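You operate a simulated robot arm through the tools that you are given. There is no shell and no other tool.

You are at the controls of a simulated robot arm. One attempt, no reset.

JOB
Label the lid in the label press for the ticket at R31.
Fine: dial to the ticket's lot, press the label block down, dial back to Off; pull the tray out and fit the lid on the grey box.

The check looks at the end state, three seconds after you hand in, the way a careful person would. Anything else that was tipped, shoved, dropped, spilled or broken makes it a failure. A push-on lid holds only when it is set on centred and level and pressed home; a screw cap is set on level and turned clockwise until tight.

ROBOT AND FRAMES
A 7-joint arm with a two-finger parallel gripper, fixed in place. Base frame: the origin is on the floor under the middle of its stand, x ahead of it, y to its left, z up. Lengths are in m, angles in degrees, forces in N, time in s.
With the tool pointing down near the work surface it reaches from about 0.44 to 0.92 m from the base axis. Its first joint turns from -143.0 to 143.0 degrees. Payload 3 kg.
The TCP is the grasp point between the finger pads, 0.03 m short of the fingertips. In the tool frame z runs along the fingers and y along their closing line. The gripper opens to 0.094 m. The fingers are 0.028 m wide and 0.01 m thick; the gripper's body (0.05 by 0.096 m) begins 0.055 m behind the TCP.
Orientation is told as [roll, pitch, yaw] about the base's x, y, z axes, in that order, counted from this pose: with the fingers straight down and closing along the base's y, the tool's x points along the base's -x, its y along +y and its z along -z.

CONTROLS
- The arm moves only by the tool nudge_tool. Its argument "increments" is one flat list of numbers, 7 for each row, row after row: the shift along the base's x, y, z in m, then the turn, a rotation vector about the base's x, y, z in degrees, then the opening in per cent of the stroke, from 0 (shut) to 100 (fully open). In form: [x, y, z, wx, wy, wz, jaw, x, y, z, wx, wy, wz, jaw, ...]. A call has 1 to 20 rows; each row shifts and turns the commanded pose from where the row before left it. Each row takes 0.2 s and may step no farther than 0.05 m and 8.6 degrees from the row before; otherwise, or with a gripper value out of range, the whole call is refused. A pose out of reach is approached as far as the arm can. The call stops where the force on the tool passes 90 N (or 10 N more than at its start, if that is more) or the arm is blocked; 0.2 s more then pass. Each finger travels about 0.072 m/s and halts on what it meets, pressing with about 21 N; the grip force reading is that of the motor and also rises with nothing between the fingers. The clock runs only during rows and for 0.2 s after the last one: add rows that do not move to give the fingers time. The reply holds the time, the measured pose of the TCP, the force on the tool along the base axes, the opening and the grip force, in the units named above and with some noise, with the torque about the TCP (base axes, N m) and any sound that the robot's microphone picked up.
- Cameras (640 x 400 px; columns grow to the right, rows downward): "scene" is fixed at [0.2169, 0.6426, 1.4962]; the picture's right is [0.84, -0.54, 0.00], its down [-0.46, -0.73, -0.50] and it looks along [0.27, 0.42, -0.86] (base axes); focal length 214 px, centre (320, 200). "wrist" rides on the gripper at [0.076, 0.014, -0.102] in the tool frame; the picture's right is [-0.18, 0.98, 0.00], its down [-0.75, -0.14, -0.64] and it looks along [-0.63, -0.12, 0.77] (tool axes); focal length 243 px, centre (320, 200). There is no depth. A picture from a camera that has moved, and an enlarged one, comes with that camera's place and axes in the base frame and with its lens. The place of the scene camera against the robot may be out by one fixed shift of up to 0.012 m in any direction.
- get_image(camera): a new picture of that camera. The clock stands still meanwhile.
- enlarge(camera, box): a new picture of the part [left, top, right, bottom] of that camera's present view, enlarged. The clock stands still meanwhile.
- job_done(): hands the job in; it is judged then, once.

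Places have to be worked out from the pictures, the camera data and where the tool is seen. Open the gripper and draw the arm clear of the work before you hand the job in, unless the task says otherwise.

The tools are called by a JSON object that holds its "fn" and its "kwargs". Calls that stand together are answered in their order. nudge_tool: Moves the arm, as the interface text tells. Its arguments: {"type":"object","properties":{"increments":{"type":"array","items":{"type":"number"}}},"required":["increments"]} The other tools are called the same way: get_image (camera) takes a picture; enlarge (camera, box) takes an enlarged picture of a part of a camera's view; job_done () hands the job in.

At the start:

```text
t: 0.0
ee_pos: [0.5132, 0.092, 1.1848]
ee_rot: [0.0, 0.0, 0.0]
ft_force: [0.1, 0.3, 0.8]
wrist_torque: [0.01, -0.02, -0.01]
grip_width: 0.0939
grip_force: 0.1
```

scene: 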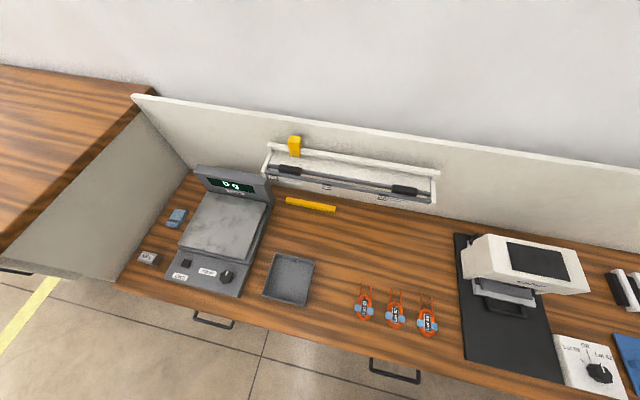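
wrist: 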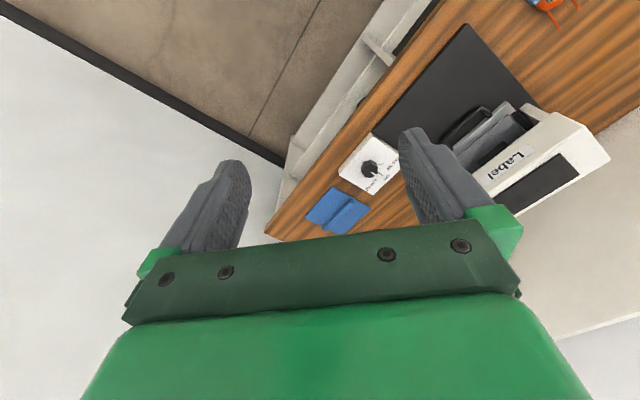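

I'll start by looking closely at the scene: the tickets, the label press, the dial and the boxes.

{"fn": "enlarge", "kwargs": {"camera": "scene", "box": [440, 220, 640, 400]}}

{"fn": "enlarge", "kwargs": {"camera": "scene", "box": [340, 260, 460, 350]}}

{"fn": "enlarge", "kwargs": {"camera": "scene", "box": [120, 150, 340, 310]}}

{"fn": "enlarge", "kwargs": {"camera": "scene", "box": [250, 120, 460, 220]}}

{"fn": "enlarge", "kwargs": {"camera": "wrist", "box": [300, 0, 640, 250]}}

```text
2.22 times, centred on (540, 310) of scene
camera zoom: at [0.2169, 0.6426, 1.4962], right [0.84, -0.54, 0.0], down [-0.46, -0.73, -0.5], along [0.27, 0.42, -0.86], focal length 477 px, centre (-169, -44)
```

zoom: 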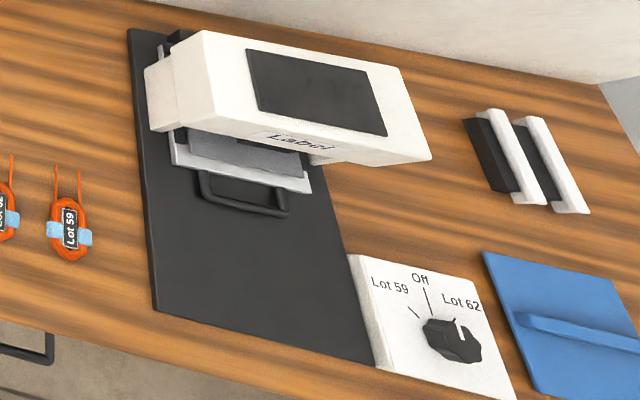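

```text
4.44 times, centred on (400, 305) of scene
camera zoom: at [0.2169, 0.6426, 1.4962], right [0.84, -0.54, 0.0], down [-0.46, -0.73, -0.5], along [0.27, 0.42, -0.86], focal length 953 px, centre (-36, -267)
```

zoom: 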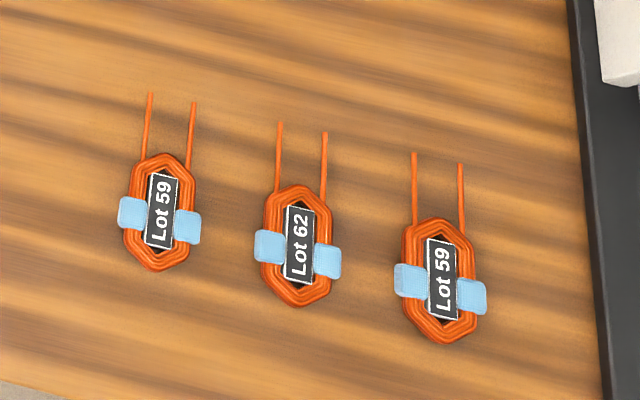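

```text
2.50 times, centred on (230, 230) of scene
camera zoom: at [0.2169, 0.6426, 1.4962], right [0.84, -0.54, 0.0], down [-0.46, -0.73, -0.5], along [0.27, 0.42, -0.86], focal length 536 px, centre (545, 125)
```

zoom: 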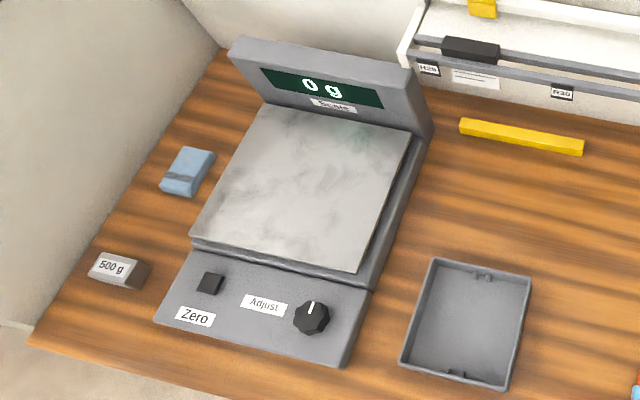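

```text
3.05 times, centred on (355, 170) of scene
camera zoom: at [0.2169, 0.6426, 1.4962], right [0.84, -0.54, 0.0], down [-0.46, -0.73, -0.5], along [0.27, 0.42, -0.86], focal length 654 px, centre (213, 291)
```

zoom: 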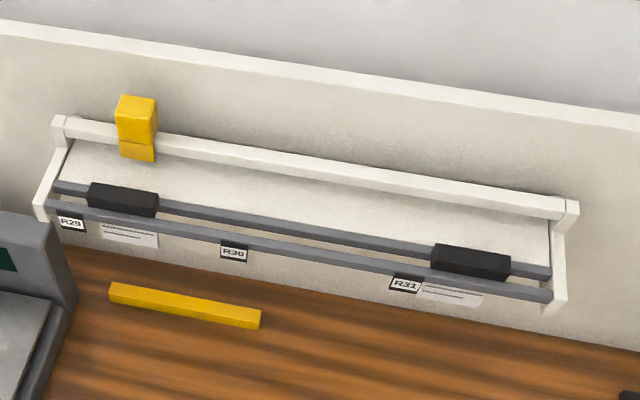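

```text
1.60 times, centred on (470, 125) of wrist
camera zoom: at [0.4369, 0.1058, 1.288], right [0.18, 0.98, 0.0], down [0.75, -0.14, 0.64], along [0.63, -0.12, -0.77], focal length 388 px, centre (80, 320)
```

zoom: 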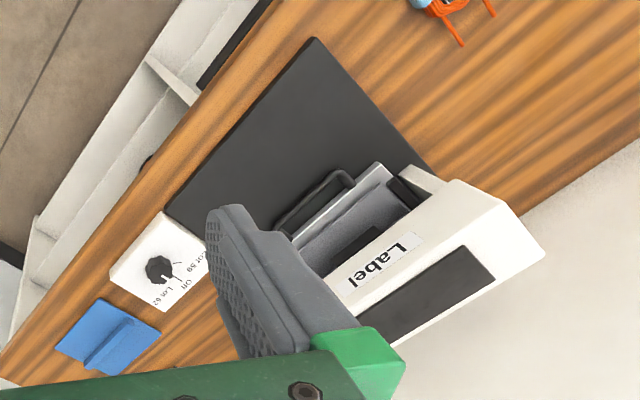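

The dial is near (0.76, 0.16, 0.80) and the table runs at about 45° to the base axes. I'll zoom in on the tickets at the rail, as I need to read the one at R31.

{"fn": "enlarge", "kwargs": {"camera": "scene", "box": [375, 195, 425, 230]}}

{"fn": "enlarge", "kwargs": {"camera": "scene", "box": [265, 160, 335, 205]}}

{"fn": "enlarge", "kwargs": {"camera": "scene", "box": [450, 225, 590, 320]}}

{"fn": "enlarge", "kwargs": {"camera": "scene", "box": [550, 330, 640, 400]}}

```text
11.43 times, centred on (400, 212) of scene
camera zoom: at [0.2169, 0.6426, 1.4962], right [0.84, -0.54, 0.0], down [-0.46, -0.73, -0.5], along [0.27, 0.42, -0.86], focal length 2451 px, centre (-594, 57)
```

zoom: 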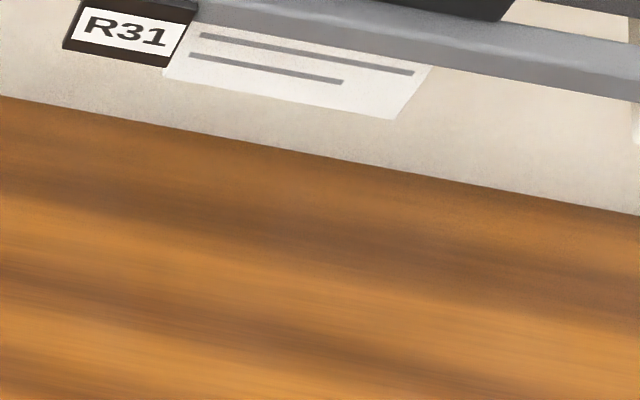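

```text
8.89 times, centred on (300, 182) of scene
camera zoom: at [0.2169, 0.6426, 1.4962], right [0.84, -0.54, 0.0], down [-0.46, -0.73, -0.5], along [0.27, 0.42, -0.86], focal length 1906 px, centre (498, 356)
```

zoom: 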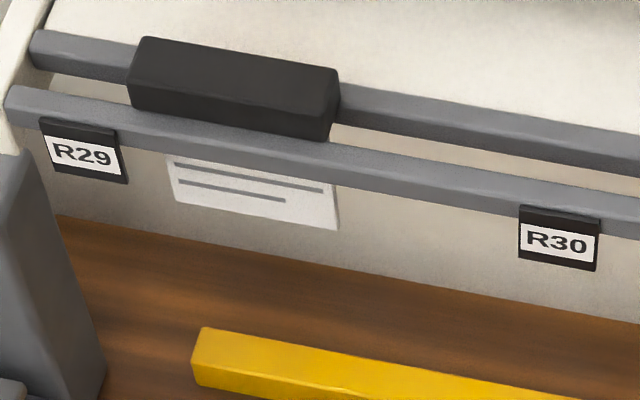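

```text
4.21 times, centred on (520, 272) of scene
camera zoom: at [0.2169, 0.6426, 1.4962], right [0.84, -0.54, 0.0], down [-0.46, -0.73, -0.5], along [0.27, 0.42, -0.86], focal length 903 px, centre (-522, -105)
```

zoom: 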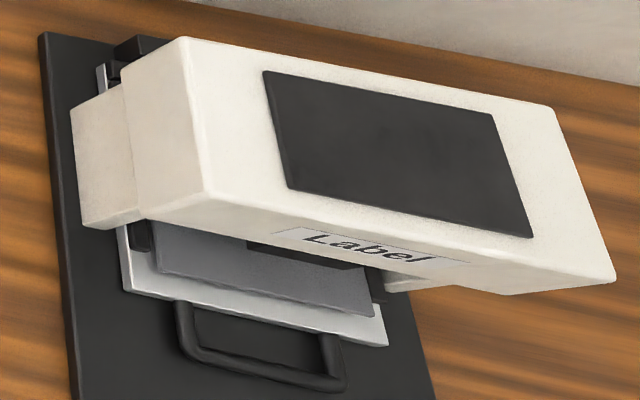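

```text
5.71 times, centred on (595, 365) of scene
camera zoom: at [0.2169, 0.6426, 1.4962], right [0.84, -0.54, 0.0], down [-0.46, -0.73, -0.5], along [0.27, 0.42, -0.86], focal length 1226 px, centre (-1251, -743)
```

zoom: 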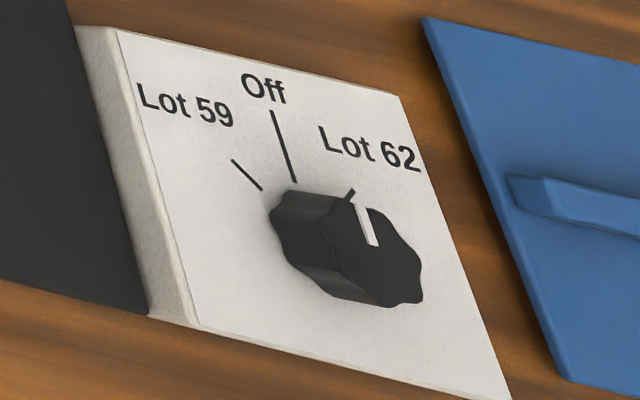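

The ticket at R31 is hidden behind the rail from this angle, so I'll swing the wrist camera in front of it. The tool stays high above the table, moving towards about (0.48, 0.62, 1.02) and yawed about 57°.

{"fn": "nudge_tool", "kwargs": {"increments": [-0.0023, 0.0374, -0.012, 0, 0, 4.05, 100, -0.0023, 0.0374, -0.012, 0, 0, 4.05, 100, -0.0023, 0.0374, -0.012, 0, 0, 4.05, 100, -0.0023, 0.0374, -0.012, 0, 0, 4.05, 100, -0.0023, 0.0374, -0.012, 0, 0, 4.05, 100, -0.0023, 0.0374, -0.012, 0, 0, 4.05, 100, -0.0023, 0.0374, -0.012, 0, 0, 4.05, 100, -0.0023, 0.0374, -0.012, 0, 0, 4.05, 100, -0.0023, 0.0374, -0.012, 0, 0, 4.05, 100, -0.0023, 0.0374, -0.012, 0, 0, 4.05, 100, -0.0023, 0.0374, -0.012, 0, 0, 4.05, 100, -0.0023, 0.0374, -0.012, 0, 0, 4.05, 100, -0.0023, 0.0374, -0.012, 0, 0, 4.05, 100, -0.0023, 0.0374, -0.012, 0, 0, 4.05, 100, 0, 0, 0, 0, 0, 0, 100]}}

{"fn": "get_image", "kwargs": {"camera": "wrist"}}

{"fn": "get_image", "kwargs": {"camera": "scene"}}

```text
t: 3.2
ee_pos: [0.4819, 0.6156, 1.0153]
ee_rot: [-0.1, 0.1, 56.7]
ft_force: [0.3, -0.2, 0.1]
wrist_torque: [-0.01, -0.05, -0.02]
grip_width: 0.0939
grip_force: 0.1
```

```text
taken
camera wrist: at [0.4269, 0.56, 1.1199], right [-0.72, 0.69, 0.0], down [0.53, 0.55, 0.64], along [0.45, 0.46, -0.77], focal length 243 px, centre (320, 200)
```

wrist: 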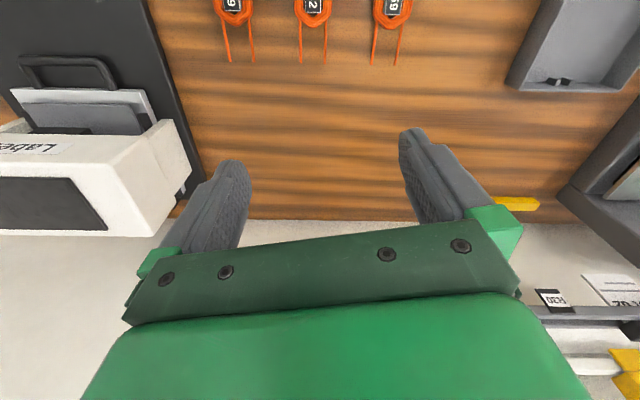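

```text
taken
```

scene: 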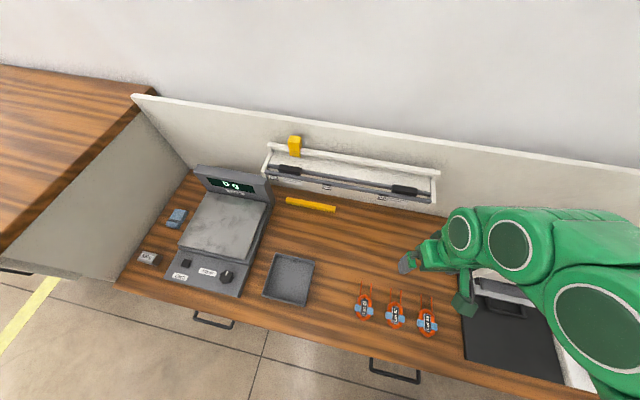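

The picture is upside down relative to the panel and the gripper hides R31. I'll tilt the tool outward by 40° about the table's long axis so the camera looks almost horizontally between the fingers, lowering a little as I do.

{"fn": "nudge_tool", "kwargs": {"increments": [0.0047, 0.0048, -0.018, 4.79, -4.64, 0, 100, 0.0047, 0.0048, -0.018, 4.79, -4.64, 0, 100, 0.0047, 0.0048, -0.018, 4.79, -4.64, 0, 100, 0.0047, 0.0048, -0.018, 4.79, -4.64, 0, 100, 0.0047, 0.0048, -0.018, 4.79, -4.64, 0, 100, 0.0047, 0.0048, -0.018, 4.79, -4.64, 0, 100, 0, 0, 0, 0, 0, 0, 100]}}

{"fn": "get_image", "kwargs": {"camera": "wrist"}}

```text
t: 4.8
ee_pos: [0.5089, 0.6444, 0.907]
ee_rot: [-9.1, -39.2, 59.9]
ft_force: [-0.4, -0.2, -0.3]
wrist_torque: [0.03, 0.02, 0.0]
grip_width: 0.0939
grip_force: 0.1
```

```text
taken
camera wrist: at [0.4216, 0.5539, 0.9372], right [-0.72, 0.69, 0.0], down [0.12, 0.13, 0.98], along [0.68, 0.71, -0.17], focal length 243 px, centre (320, 200)
```

wrist: 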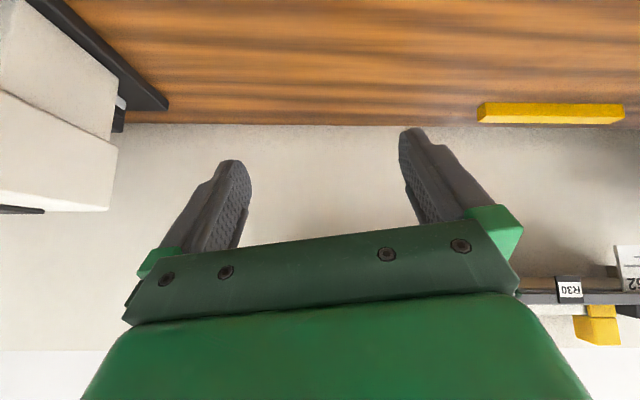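

R29's ticket text shows from below, and the rail sits at about z ≈ 0.98, v ≈ 0.94. I'll tilt another 18° and shift sideways to bring R31's ticket between the fingers.

{"fn": "nudge_tool", "kwargs": {"increments": [-0.019, 0.0045, 0.011, 4.31, -4.18, 0, 100, -0.019, 0.0045, 0.011, 4.31, -4.18, 0, 100, -0.019, 0.0045, 0.011, 4.31, -4.18, 0, 100, 0, 0, 0, 0, 0, 0, 100]}}

{"fn": "get_image", "kwargs": {"camera": "wrist"}}

```text
t: 5.8
ee_pos: [0.4523, 0.6582, 0.9407]
ee_rot: [-16.8, -56.4, 65.7]
ft_force: [0.1, 0.3, -0.3]
wrist_torque: [0.0, -0.02, 0.02]
grip_width: 0.0942
grip_force: 0.0
```

```text
taken
camera wrist: at [0.3629, 0.5655, 0.9305], right [-0.72, 0.69, 0.0], down [-0.1, -0.1, 0.99], along [0.69, 0.71, 0.14], focal length 243 px, centre (320, 200)
```

wrist: 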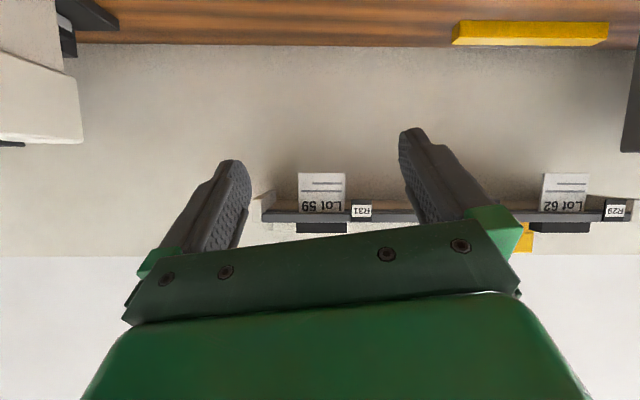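

{"fn": "enlarge", "kwargs": {"camera": "wrist", "box": [280, 160, 400, 235]}}

{"fn": "enlarge", "kwargs": {"camera": "wrist", "box": [520, 160, 640, 235]}}

```text
5.33 times, centred on (340, 198) of wrist
camera zoom: at [0.3629, 0.5655, 0.9305], right [-0.72, 0.69, 0.0], down [-0.1, -0.1, 0.99], along [0.69, 0.71, 0.14], focal length 1294 px, centre (213, 213)
```

zoom: 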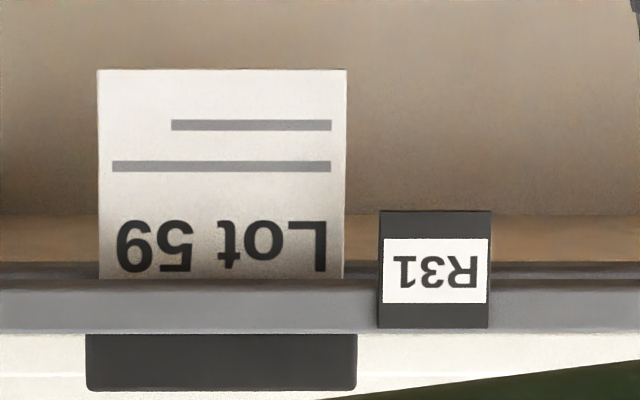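

```text
5.33 times, centred on (580, 198) of wrist
camera zoom: at [0.3629, 0.5655, 0.9305], right [-0.72, 0.69, 0.0], down [-0.1, -0.1, 0.99], along [0.69, 0.71, 0.14], focal length 1294 px, centre (-1067, 213)
```

zoom: 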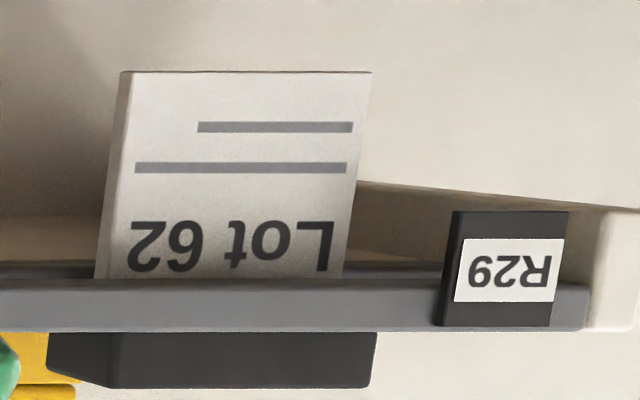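

R31's ticket reads "Lot 59", and R29's reads Lot 62. I'll untilt the tool while rising, then travel over to look at the dial and the press.

{"fn": "nudge_tool", "kwargs": {"increments": [0, 0, 0.012, -4.63, 4.485, 0, 100, 0, 0, 0.012, -4.63, 4.485, 0, 100, 0, 0, 0.012, -4.63, 4.485, 0, 100, 0, 0, 0.012, -4.63, 4.485, 0, 100, 0, 0, 0.012, -4.63, 4.485, 0, 100, 0, 0, 0.012, -4.63, 4.485, 0, 100, 0, 0, 0.012, -4.63, 4.485, 0, 100, 0, 0, 0.012, -4.63, 4.485, 0, 100, 0, 0, 0.012, -4.63, 4.485, 0, 100, 0, 0, 0, 0, 0, 0, 100]}}

{"fn": "nudge_tool", "kwargs": {"increments": [0.021, -0.038, 0, 0, 0, -0.743, 100, 0.021, -0.038, 0, 0, 0, -0.743, 100, 0.021, -0.038, 0, 0, 0, -0.743, 100, 0.021, -0.038, 0, 0, 0, -0.743, 100, 0.021, -0.038, 0, 0, 0, -0.743, 100, 0.021, -0.038, 0, 0, 0, -0.743, 100, 0.021, -0.038, 0, 0, 0, -0.743, 100, 0.021, -0.038, 0, 0, 0, -0.743, 100, 0.021, -0.038, 0, 0, 0, -0.743, 100, 0.021, -0.038, 0, 0, 0, -0.743, 100, 0.021, -0.038, 0, 0, 0, -0.743, 100, 0.021, -0.038, 0, 0, 0, -0.743, 100, 0.021, -0.038, 0, 0, 0, -0.743, 100, 0.021, -0.038, 0, 0, 0, -0.743, 100, 0, 0, 0, 0, 0, 0, 100]}}

{"fn": "get_image", "kwargs": {"camera": "wrist"}}

{"fn": "get_image", "kwargs": {"camera": "scene"}}

```text
t: 8.0
ee_pos: [0.4522, 0.6564, 1.0485]
ee_rot: [0.0, 0.1, 56.7]
ft_force: [-0.2, 0.3, -0.8]
wrist_torque: [0.02, 0.0, 0.0]
grip_width: 0.0939
grip_force: 0.1
```

```text
t: 11.2
ee_pos: [0.7473, 0.1246, 1.049]
ee_rot: [0.0, 0.1, 46.3]
ft_force: [0.3, 0.1, 0.2]
wrist_torque: [0.01, 0.01, -0.03]
grip_width: 0.0943
grip_force: 0.1
```

```text
taken
camera wrist: at [0.6833, 0.0796, 1.1533], right [-0.58, 0.81, 0.0], down [0.62, 0.45, 0.64], along [0.52, 0.37, -0.77], focal length 243 px, centre (320, 200)
```

wrist: 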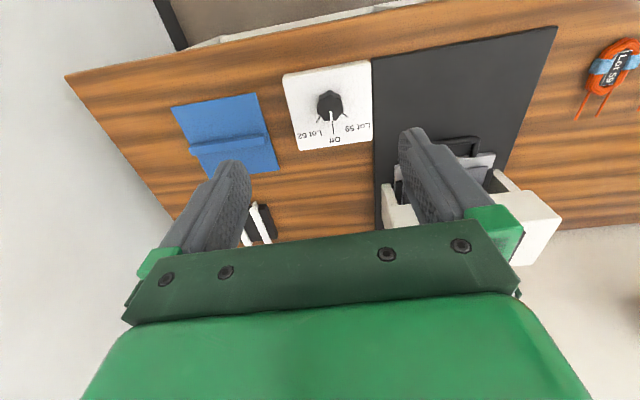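

```text
taken
```

scene: 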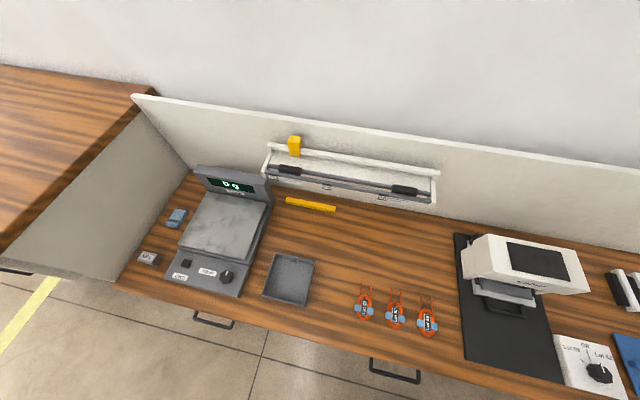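

The dial is in view, so I'll enlarge it.

{"fn": "enlarge", "kwargs": {"camera": "wrist", "box": [270, 50, 390, 160]}}

{"fn": "enlarge", "kwargs": {"camera": "wrist", "box": [360, 10, 580, 280]}}

```text
3.64 times, centred on (330, 105) of wrist
camera zoom: at [0.6833, 0.0796, 1.1533], right [-0.58, 0.81, 0.0], down [0.62, 0.45, 0.64], along [0.52, 0.37, -0.77], focal length 882 px, centre (284, 546)
```

zoom: 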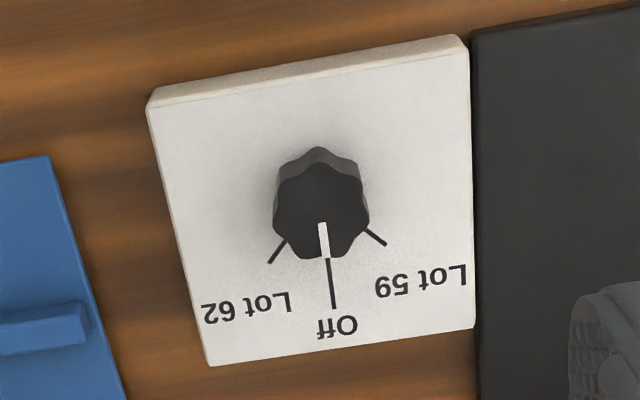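

```text
1.48 times, centred on (470, 145) of wrist
camera zoom: at [0.6833, 0.0796, 1.1533], right [-0.58, 0.81, 0.0], down [0.62, 0.45, 0.64], along [0.52, 0.37, -0.77], focal length 359 px, centre (98, 282)
```

zoom: 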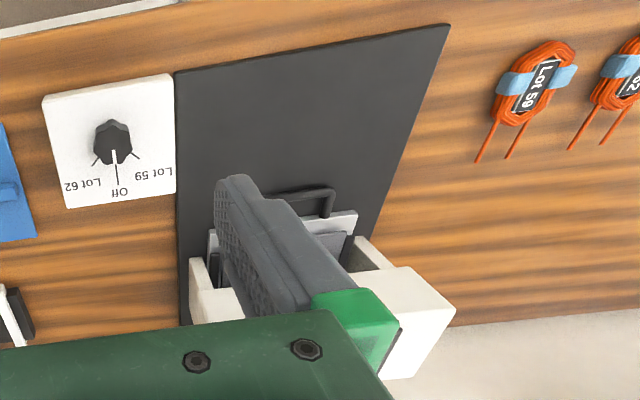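

The dial is at Off, and Lot 59 lies counter-clockwise seen from above. I'll descend 0.10 m to get a second view for locating the knob.

{"fn": "nudge_tool", "kwargs": {"increments": [0, 0, -0.034, 0, 0, 0, 100, 0, 0, -0.033, 0, 0, 0, 100, 0, 0, -0.033, 0, 0, 0, 100, 0, 0, 0, 0, 0, 0, 100]}}

{"fn": "get_image", "kwargs": {"camera": "wrist"}}

{"fn": "enlarge", "kwargs": {"camera": "wrist", "box": [260, 0, 400, 90]}}

```text
t: 12.2
ee_pos: [0.7465, 0.1242, 0.9507]
ee_rot: [0.0, -0.1, 46.3]
ft_force: [0.4, 0.7, -0.5]
wrist_torque: [-0.02, -0.01, -0.03]
grip_width: 0.0942
grip_force: 0.0
```

```text
taken
camera wrist: at [0.6833, 0.0798, 1.0538], right [-0.58, 0.81, 0.0], down [0.62, 0.45, 0.64], along [0.52, 0.38, -0.77], focal length 243 px, centre (320, 200)
```

wrist: 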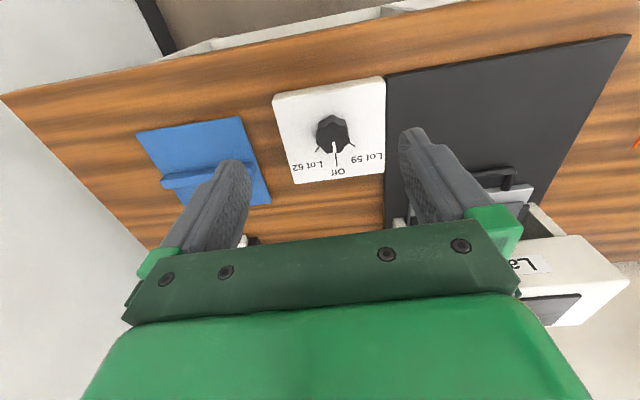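

```text
4.44 times, centred on (330, 45) of wrist
camera zoom: at [0.6833, 0.0798, 1.0538], right [-0.58, 0.81, 0.0], down [0.62, 0.45, 0.64], along [0.52, 0.38, -0.77], focal length 1078 px, centre (276, 889)
```

zoom: 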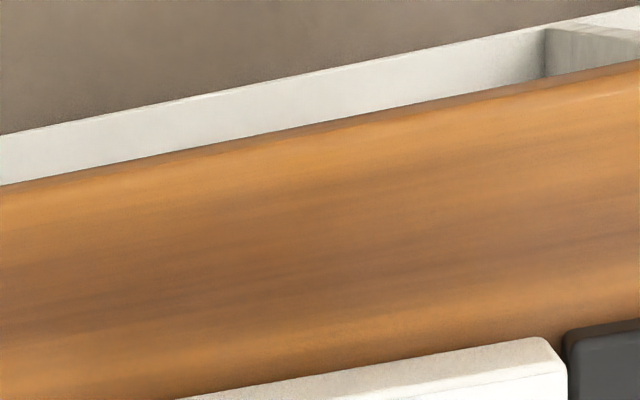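

{"fn": "enlarge", "kwargs": {"camera": "wrist", "box": [265, 75, 395, 190]}}

{"fn": "enlarge", "kwargs": {"camera": "scene", "box": [570, 340, 640, 400]}}

```text
3.48 times, centred on (330, 132) of wrist
camera zoom: at [0.6833, 0.0798, 1.0538], right [-0.58, 0.81, 0.0], down [0.62, 0.45, 0.64], along [0.52, 0.38, -0.77], focal length 844 px, centre (285, 435)
```

zoom: 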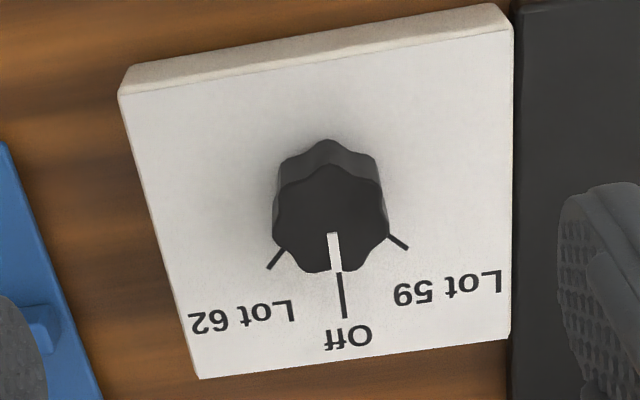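

```text
6.67 times, centred on (605, 370) of scene
camera zoom: at [0.2169, 0.6426, 1.4962], right [0.84, -0.54, 0.0], down [-0.46, -0.73, -0.5], along [0.27, 0.42, -0.86], focal length 1430 px, centre (-1580, -933)
```

zoom: 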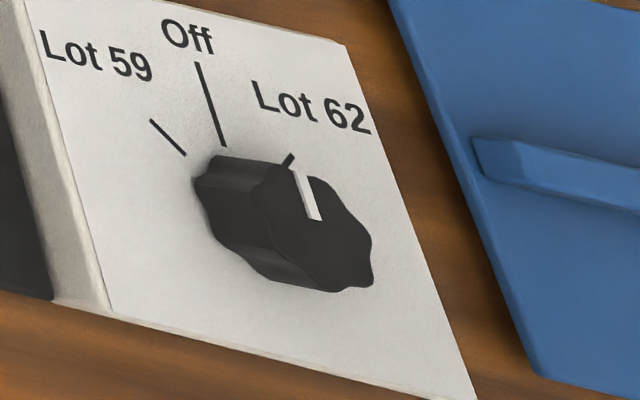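

The knob top triangulates to about (0.7775, 0.166, 0.787), roughly 0.039 m across, with the panel top at about 0.768. Lot 59 is about +45° from Off. I'll centre over the knob with yaw turned to 0 and check.

{"fn": "nudge_tool", "kwargs": {"increments": [0.0052, 0.007, -0.005, 0, 0, -7.72, 100, 0.0052, 0.007, -0.005, 0, 0, -7.72, 100, 0.0052, 0.007, -0.005, 0, 0, -7.72, 100, 0.0052, 0.007, -0.005, 0, 0, -7.72, 100, 0.0052, 0.007, -0.005, 0, 0, -7.72, 100, 0.0052, 0.007, -0.005, 0, 0, -7.7, 100, 0, 0, 0, 0, 0, 0, 100]}}

{"fn": "get_image", "kwargs": {"camera": "wrist"}}

```text
t: 13.8
ee_pos: [0.7769, 0.1683, 0.9179]
ee_rot: [0.0, 0.1, -0.1]
ft_force: [0.5, -0.1, -0.1]
wrist_torque: [0.0, 0.02, 0.01]
grip_width: 0.0941
grip_force: 0.0
```

```text
taken
camera wrist: at [0.7018, 0.1816, 1.0228], right [0.19, 0.98, 0.0], down [0.75, -0.14, 0.64], along [0.63, -0.12, -0.77], focal length 243 px, centre (320, 200)
```

wrist: 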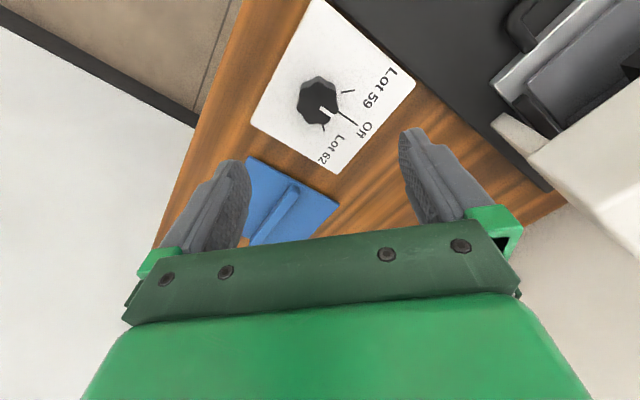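

{"fn": "enlarge", "kwargs": {"camera": "wrist", "box": [270, 50, 370, 150]}}

```text
4.00 times, centred on (320, 100) of wrist
camera zoom: at [0.7018, 0.1816, 1.0228], right [0.19, 0.98, 0.0], down [0.75, -0.14, 0.64], along [0.63, -0.12, -0.77], focal length 970 px, centre (320, 600)
```

zoom: 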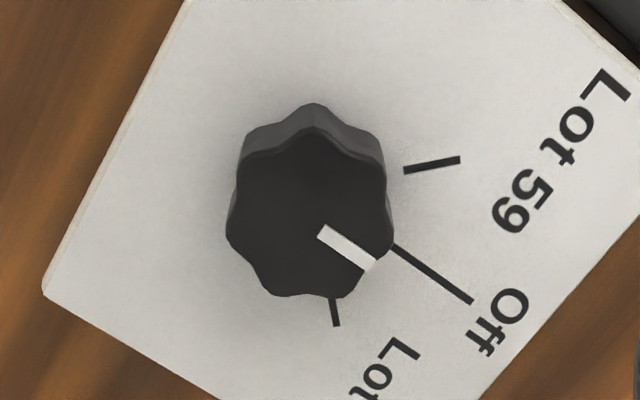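

The knob centre refines to (0.777, 0.1655). I'll descend so the fingertips are about 6 mm above the panel, then close on the knob.

{"fn": "nudge_tool", "kwargs": {"increments": [0, -0.0024, -0.035, 0, 0, 0, 100, 0, 0, -0.035, 0, 0, 0, 100, 0, 0, -0.03, 0, 0, 0, 100, 0, 0, -0.014, 0, 0, 0, 100, 0, 0, 0, 0, 0, 0, 100]}}

{"fn": "get_image", "kwargs": {"camera": "wrist"}}

{"fn": "get_image", "kwargs": {"camera": "scene"}}

```text
t: 15.0
ee_pos: [0.7767, 0.1641, 0.8042]
ee_rot: [0.0, 0.0, 0.0]
ft_force: [0.1, -0.4, -0.1]
wrist_torque: [0.01, 0.02, -0.01]
grip_width: 0.0939
grip_force: 0.1
```

```text
taken
camera wrist: at [0.701, 0.1792, 0.9092], right [0.18, 0.98, 0.0], down [0.75, -0.14, 0.64], along [0.63, -0.12, -0.77], focal length 243 px, centre (320, 200)
```

wrist: 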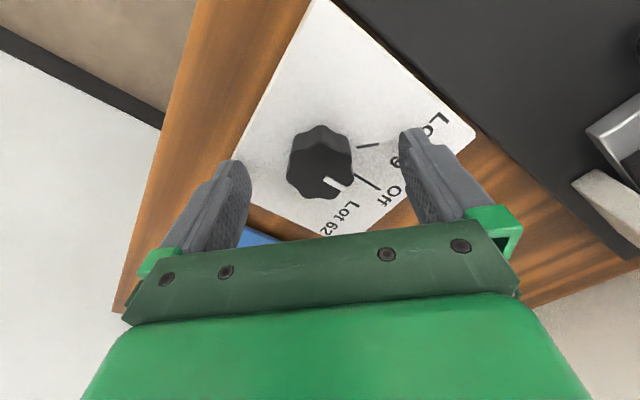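

```text
taken
```

scene: 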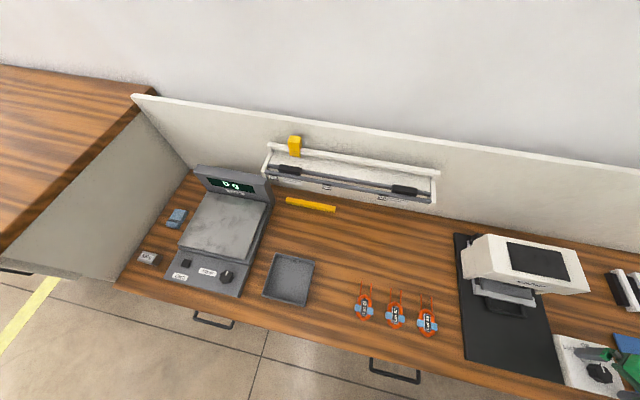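

The knob is centred between the fingers. I'll check the finger depth close up before closing.

{"fn": "enlarge", "kwargs": {"camera": "wrist", "box": [190, 100, 480, 260]}}

{"fn": "enlarge", "kwargs": {"camera": "scene", "box": [550, 320, 640, 400]}}

```text
2.21 times, centred on (335, 180) of wrist
camera zoom: at [0.701, 0.1792, 0.9092], right [0.18, 0.98, 0.0], down [0.75, -0.14, 0.64], along [0.63, -0.12, -0.77], focal length 535 px, centre (287, 244)
```

zoom: 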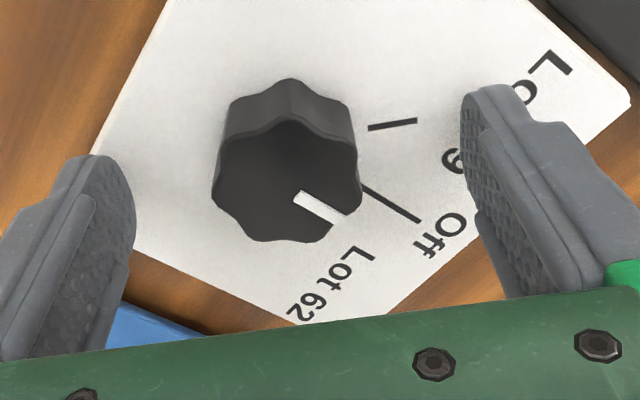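

```text
5.00 times, centred on (595, 360) of scene
camera zoom: at [0.2169, 0.6426, 1.4962], right [0.84, -0.54, 0.0], down [-0.46, -0.73, -0.5], along [0.27, 0.42, -0.86], focal length 1072 px, centre (-1055, -600)
```

zoom: 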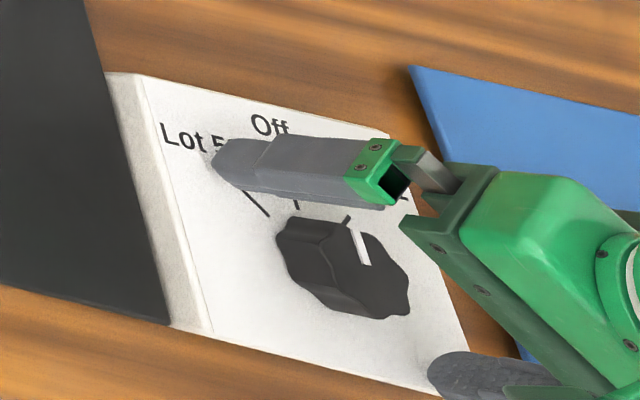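

The fingers straddle the knob well, so I'll close on it now.

{"fn": "nudge_tool", "kwargs": {"increments": [0, 0, 0, 0, 0, 0, 50, 0, 0, 0, 0, 0, 0, 20, 0, 0, 0, 0, 0, 0, 20, 0, 0, 0, 0, 0, 0, 20]}}

{"fn": "get_image", "kwargs": {"camera": "wrist"}}

```text
t: 16.0
ee_pos: [0.7781, 0.1643, 0.8068]
ee_rot: [0.0, 0.0, 0.0]
ft_force: [3.4, 5.8, -0.8]
wrist_torque: [-0.33, -0.08, 0.04]
grip_width: 0.0377
grip_force: 45.2
```

```text
taken
camera wrist: at [0.7009, 0.1795, 0.9092], right [0.18, 0.98, 0.0], down [0.75, -0.14, 0.64], along [0.63, -0.12, -0.77], focal length 243 px, centre (320, 200)
```

wrist: 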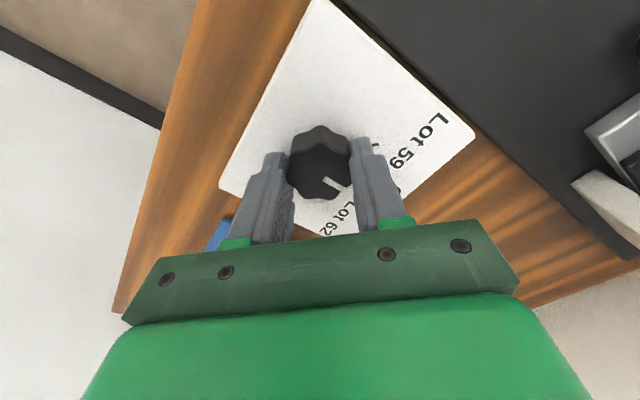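

Gripped at 0.0377 m with small side forces. I'll rotate +45° counter-clockwise slowly.

{"fn": "nudge_tool", "kwargs": {"increments": [0, 0.001, 0, 0, 0, 5, 20, 0, 0, 0, 0, 0, 5, 20, 0, 0, 0, 0, 0, 5, 20, 0, 0, 0, 0, 0, 5, 20, 0, 0, 0, 0, 0, 5, 20, 0, 0, 0, 0, 0, 5, 20, 0, 0, 0, 0, 0, 5, 20, 0, 0, 0, 0, 0, 5, 20, 0, 0, 0, 0, 0, 5, 20, 0, 0, 0, 0, 0, 0, 20]}}

{"fn": "get_image", "kwargs": {"camera": "wrist"}}

{"fn": "enlarge", "kwargs": {"camera": "scene", "box": [550, 320, 640, 400]}}

```text
t: 18.2
ee_pos: [0.7776, 0.1642, 0.8045]
ee_rot: [0.0, 0.0, 45.1]
ft_force: [-12.0, -5.8, 10.3]
wrist_torque: [-0.61, 0.25, 0.01]
grip_width: 0.0374
grip_force: 45.0
```

```text
taken
camera wrist: at [0.7132, 0.1219, 0.9092], right [-0.57, 0.82, 0.0], down [0.63, 0.43, 0.64], along [0.53, 0.36, -0.77], focal length 243 px, centre (320, 200)
```

wrist: 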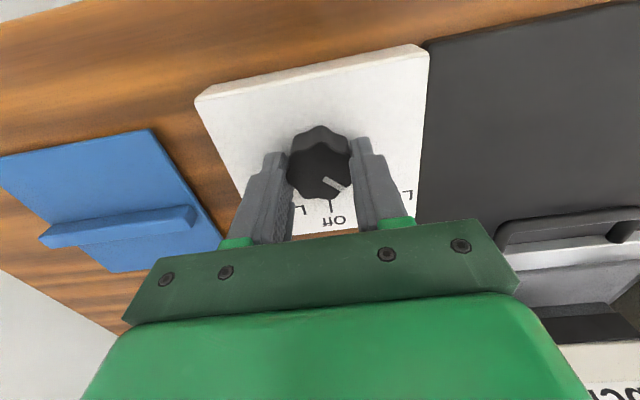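

```text
5.00 times, centred on (595, 360) of scene
camera zoom: at [0.2169, 0.6426, 1.4962], right [0.84, -0.54, 0.0], down [-0.46, -0.73, -0.5], along [0.27, 0.42, -0.86], focal length 1072 px, centre (-1055, -600)
```

zoom: 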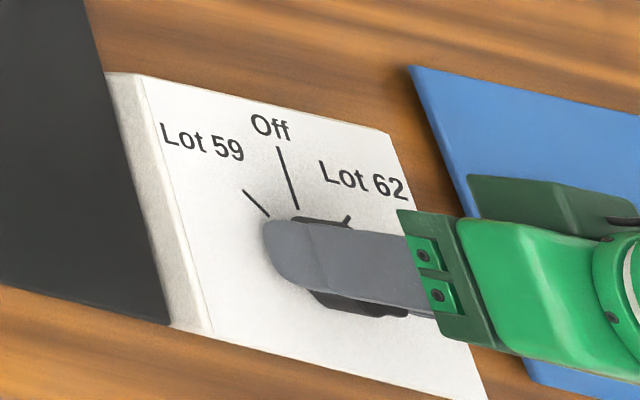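

The mark turned along with the gripper. I'll release, lift and verify the dial.

{"fn": "nudge_tool", "kwargs": {"increments": [0, 0, 0, 0, 0, 0, 60, 0, 0, 0, 0, 0, 0, 100, 0, 0, 0, 0, 0, 0, 100, 0, 0, 0.03, 0, 0, 0, 100, 0, 0, 0.04, 0, 0, 0, 100, 0, 0, 0.04, 0, 0, 0, 100, 0, 0, 0, 0, 0, 0, 100]}}

{"fn": "enlarge", "kwargs": {"camera": "wrist", "box": [240, 50, 420, 180]}}

{"fn": "enlarge", "kwargs": {"camera": "scene", "box": [440, 220, 640, 400]}}

```text
t: 19.8
ee_pos: [0.777, 0.1645, 0.9151]
ee_rot: [0.1, 0.2, 45.1]
ft_force: [0.8, 0.7, 0.3]
wrist_torque: [0.0, 0.0, -0.01]
grip_width: 0.0941
grip_force: 0.1
```

```text
3.08 times, centred on (330, 115) of wrist
camera zoom: at [0.7133, 0.1212, 1.0185], right [-0.57, 0.82, 0.0], down [0.63, 0.43, 0.64], along [0.53, 0.36, -0.77], focal length 746 px, centre (289, 462)
```

zoom: 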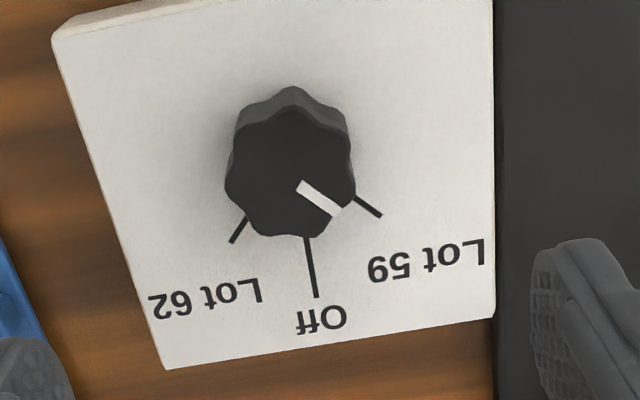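

```text
2.22 times, centred on (540, 310) of scene
camera zoom: at [0.2169, 0.6426, 1.4962], right [0.84, -0.54, 0.0], down [-0.46, -0.73, -0.5], along [0.27, 0.42, -0.86], focal length 477 px, centre (-169, -44)
```

zoom: 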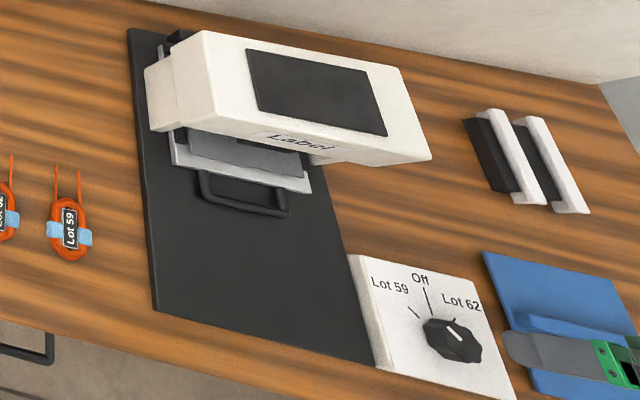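

{"fn": "enlarge", "kwargs": {"camera": "wrist", "box": [295, 70, 365, 150]}}

{"fn": "enlarge", "kwargs": {"camera": "scene", "box": [575, 345, 635, 390]}}

```text
5.00 times, centred on (330, 110) of wrist
camera zoom: at [0.7133, 0.1212, 1.0185], right [-0.57, 0.82, 0.0], down [0.63, 0.43, 0.64], along [0.53, 0.36, -0.77], focal length 1213 px, centre (270, 650)
```

zoom: 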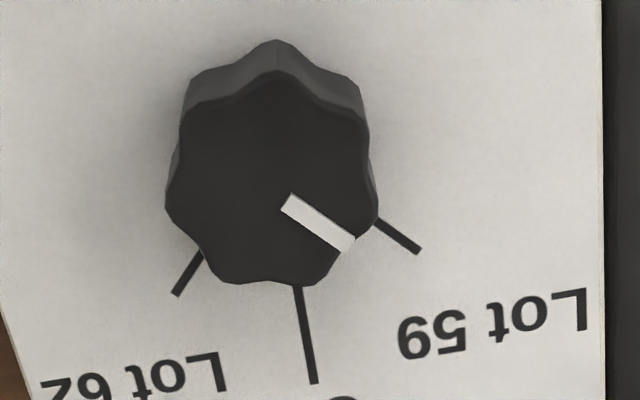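

```text
8.89 times, centred on (605, 368) of scene
camera zoom: at [0.2169, 0.6426, 1.4962], right [0.84, -0.54, 0.0], down [-0.46, -0.73, -0.5], along [0.27, 0.42, -0.86], focal length 1906 px, centre (-2213, -1289)
```

zoom: 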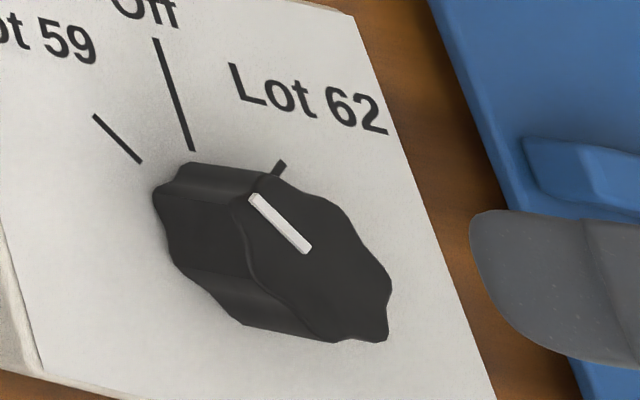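

The dial mark is aligned with Lot 59 within about 2°. Next I'll move to look at the press from the front at a low angle.

{"fn": "nudge_tool", "kwargs": {"increments": [-0.0238, 0.0295, 0.017, 0, 0, 2.34, 100, -0.0238, 0.0295, 0.017, 0, 0, 2.34, 100, -0.0238, 0.0295, 0.017, 0, 0, 2.34, 100, -0.0238, 0.0295, 0.017, 0, 0, 2.34, 100, -0.0238, 0.0295, 0.017, 0, 0, 2.34, 100, 0, 0, 0, 5.42, -5.18, 0, 100, 0, 0, 0, 5.42, -5.18, 0, 100, 0, 0, 0, 5.42, -5.18, 0, 100, 0, 0, 0, 5.42, -5.18, 0, 100, 0, 0, 0, 0, 0, 0, 100]}}

{"fn": "get_image", "kwargs": {"camera": "wrist"}}

{"fn": "get_image", "kwargs": {"camera": "scene"}}

```text
t: 22.0
ee_pos: [0.6596, 0.313, 1.0004]
ee_rot: [-6.0, -29.5, 58.3]
ft_force: [-0.5, 1.1, 1.2]
wrist_torque: [0.0, -0.01, -0.03]
grip_width: 0.0942
grip_force: 0.0
```

```text
taken
camera wrist: at [0.5766, 0.2277, 1.0516], right [-0.72, 0.69, 0.0], down [0.24, 0.25, 0.94], along [0.65, 0.68, -0.34], focal length 243 px, centre (320, 200)
```

wrist: 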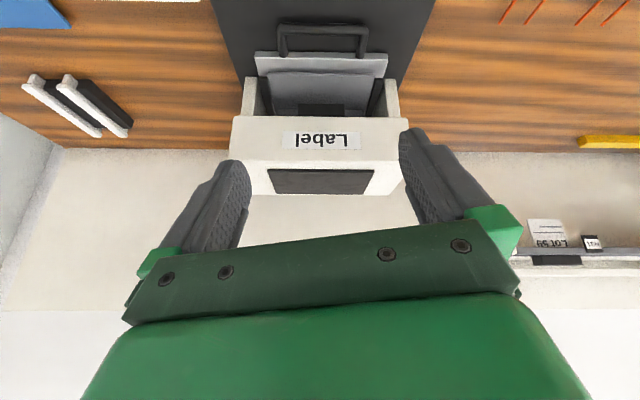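

```text
taken
```

scene: 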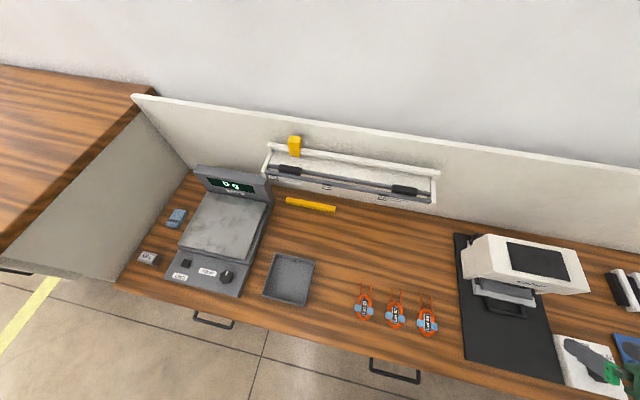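

{"fn": "enlarge", "kwargs": {"camera": "wrist", "box": [220, 0, 430, 210]}}

{"fn": "enlarge", "kwargs": {"camera": "wrist", "box": [230, 10, 410, 130]}}

```text
1.90 times, centred on (325, 105) of wrist
camera zoom: at [0.5766, 0.2277, 1.0516], right [-0.72, 0.69, 0.0], down [0.24, 0.25, 0.94], along [0.65, 0.68, -0.34], focal length 462 px, centre (310, 381)
```

zoom: 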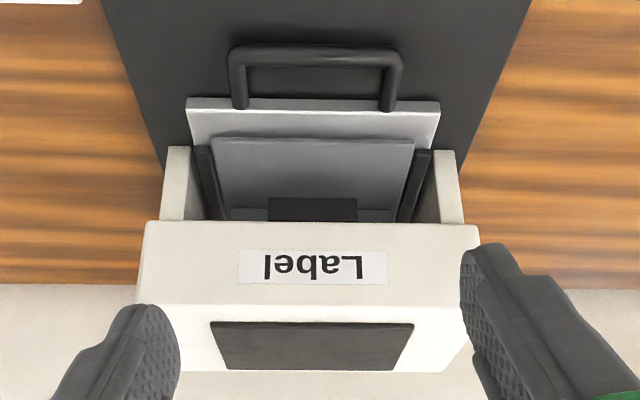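

```text
3.33 times, centred on (320, 70) of wrist
camera zoom: at [0.5766, 0.2277, 1.0516], right [-0.72, 0.69, 0.0], down [0.24, 0.25, 0.94], along [0.65, 0.68, -0.34], focal length 809 px, centre (320, 633)
```

zoom: 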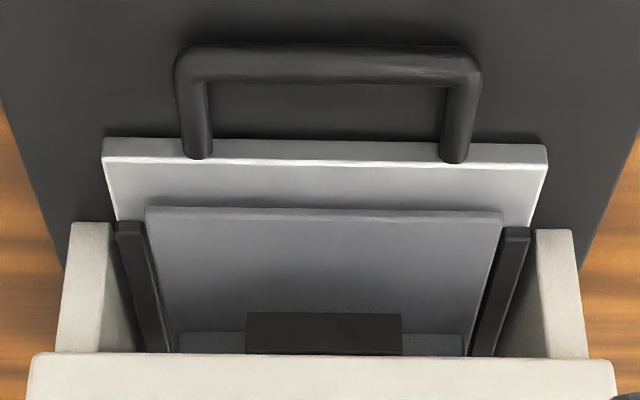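

{"fn": "enlarge", "kwargs": {"camera": "scene", "box": [455, 225, 525, 285]}}

{"fn": "enlarge", "kwargs": {"camera": "scene", "box": [500, 230, 595, 300]}}

{"fn": "enlarge", "kwargs": {"camera": "scene", "box": [465, 265, 545, 325]}}

```text
6.67 times, centred on (490, 255) of scene
camera zoom: at [0.2169, 0.6426, 1.4962], right [0.84, -0.54, 0.0], down [-0.46, -0.73, -0.5], along [0.27, 0.42, -0.86], focal length 1430 px, centre (-813, -167)
```

zoom: 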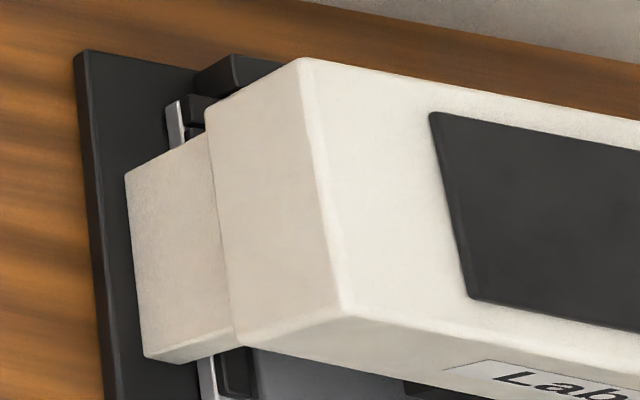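

```text
5.71 times, centred on (548, 265) of scene
camera zoom: at [0.2169, 0.6426, 1.4962], right [0.84, -0.54, 0.0], down [-0.46, -0.73, -0.5], along [0.27, 0.42, -0.86], focal length 1226 px, centre (-980, -171)
```

zoom: 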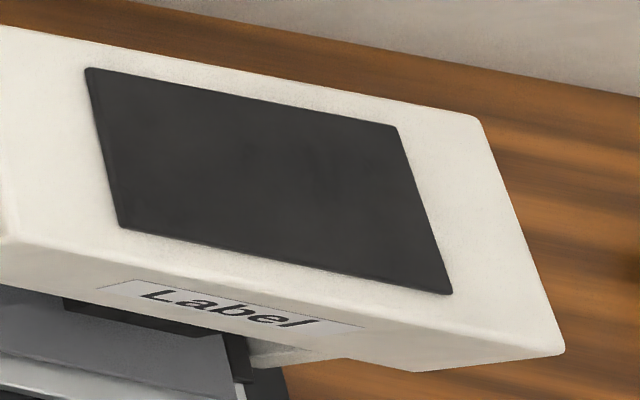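

```text
6.67 times, centred on (505, 295) of scene
camera zoom: at [0.2169, 0.6426, 1.4962], right [0.84, -0.54, 0.0], down [-0.46, -0.73, -0.5], along [0.27, 0.42, -0.86], focal length 1430 px, centre (-913, -433)
```

zoom: 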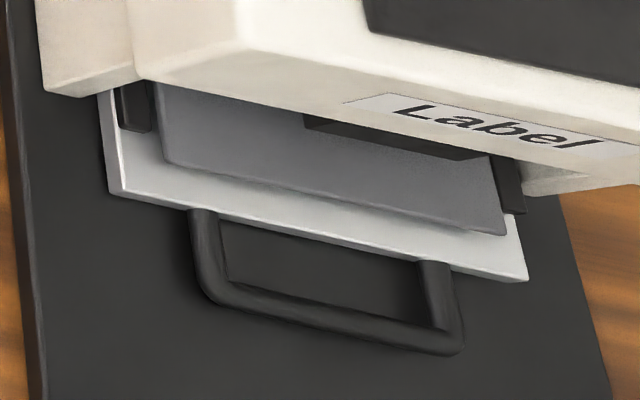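

The label block, or head, has a black pad on top and a dark stamp underneath, over the grey lid on the silver tray. I'll raise by 0.08 m at the same tilt to triangulate the head and tray.

{"fn": "nudge_tool", "kwargs": {"increments": [0, 0, 0.04, 0, 0, 0, 100, 0, 0, 0.04, 0, 0, 0, 100, 0, 0, 0, 0, 0, 0, 100]}}

{"fn": "enlarge", "kwargs": {"camera": "wrist", "box": [200, 0, 440, 150]}}

{"fn": "get_image", "kwargs": {"camera": "wrist"}}

```text
t: 22.8
ee_pos: [0.6608, 0.3129, 1.0816]
ee_rot: [-6.1, -29.5, 58.2]
ft_force: [-0.3, 0.6, 0.3]
wrist_torque: [-0.01, 0.01, 0.0]
grip_width: 0.094
grip_force: 0.1
```

```text
2.67 times, centred on (320, 75) of wrist
camera zoom: at [0.5775, 0.2287, 1.1322], right [-0.72, 0.69, 0.0], down [0.24, 0.25, 0.94], along [0.65, 0.68, -0.34], focal length 647 px, centre (320, 533)
```

zoom: 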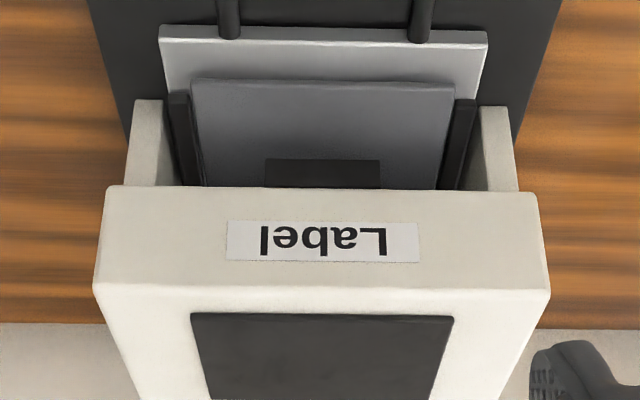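

```text
taken
camera wrist: at [0.5775, 0.2287, 1.1322], right [-0.72, 0.69, 0.0], down [0.24, 0.25, 0.94], along [0.65, 0.68, -0.34], focal length 243 px, centre (320, 200)
```

wrist: 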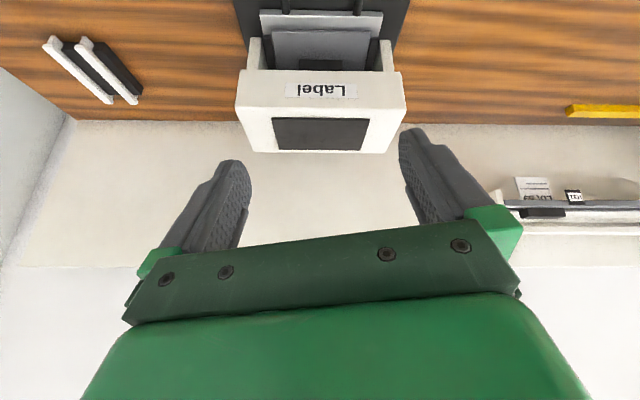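

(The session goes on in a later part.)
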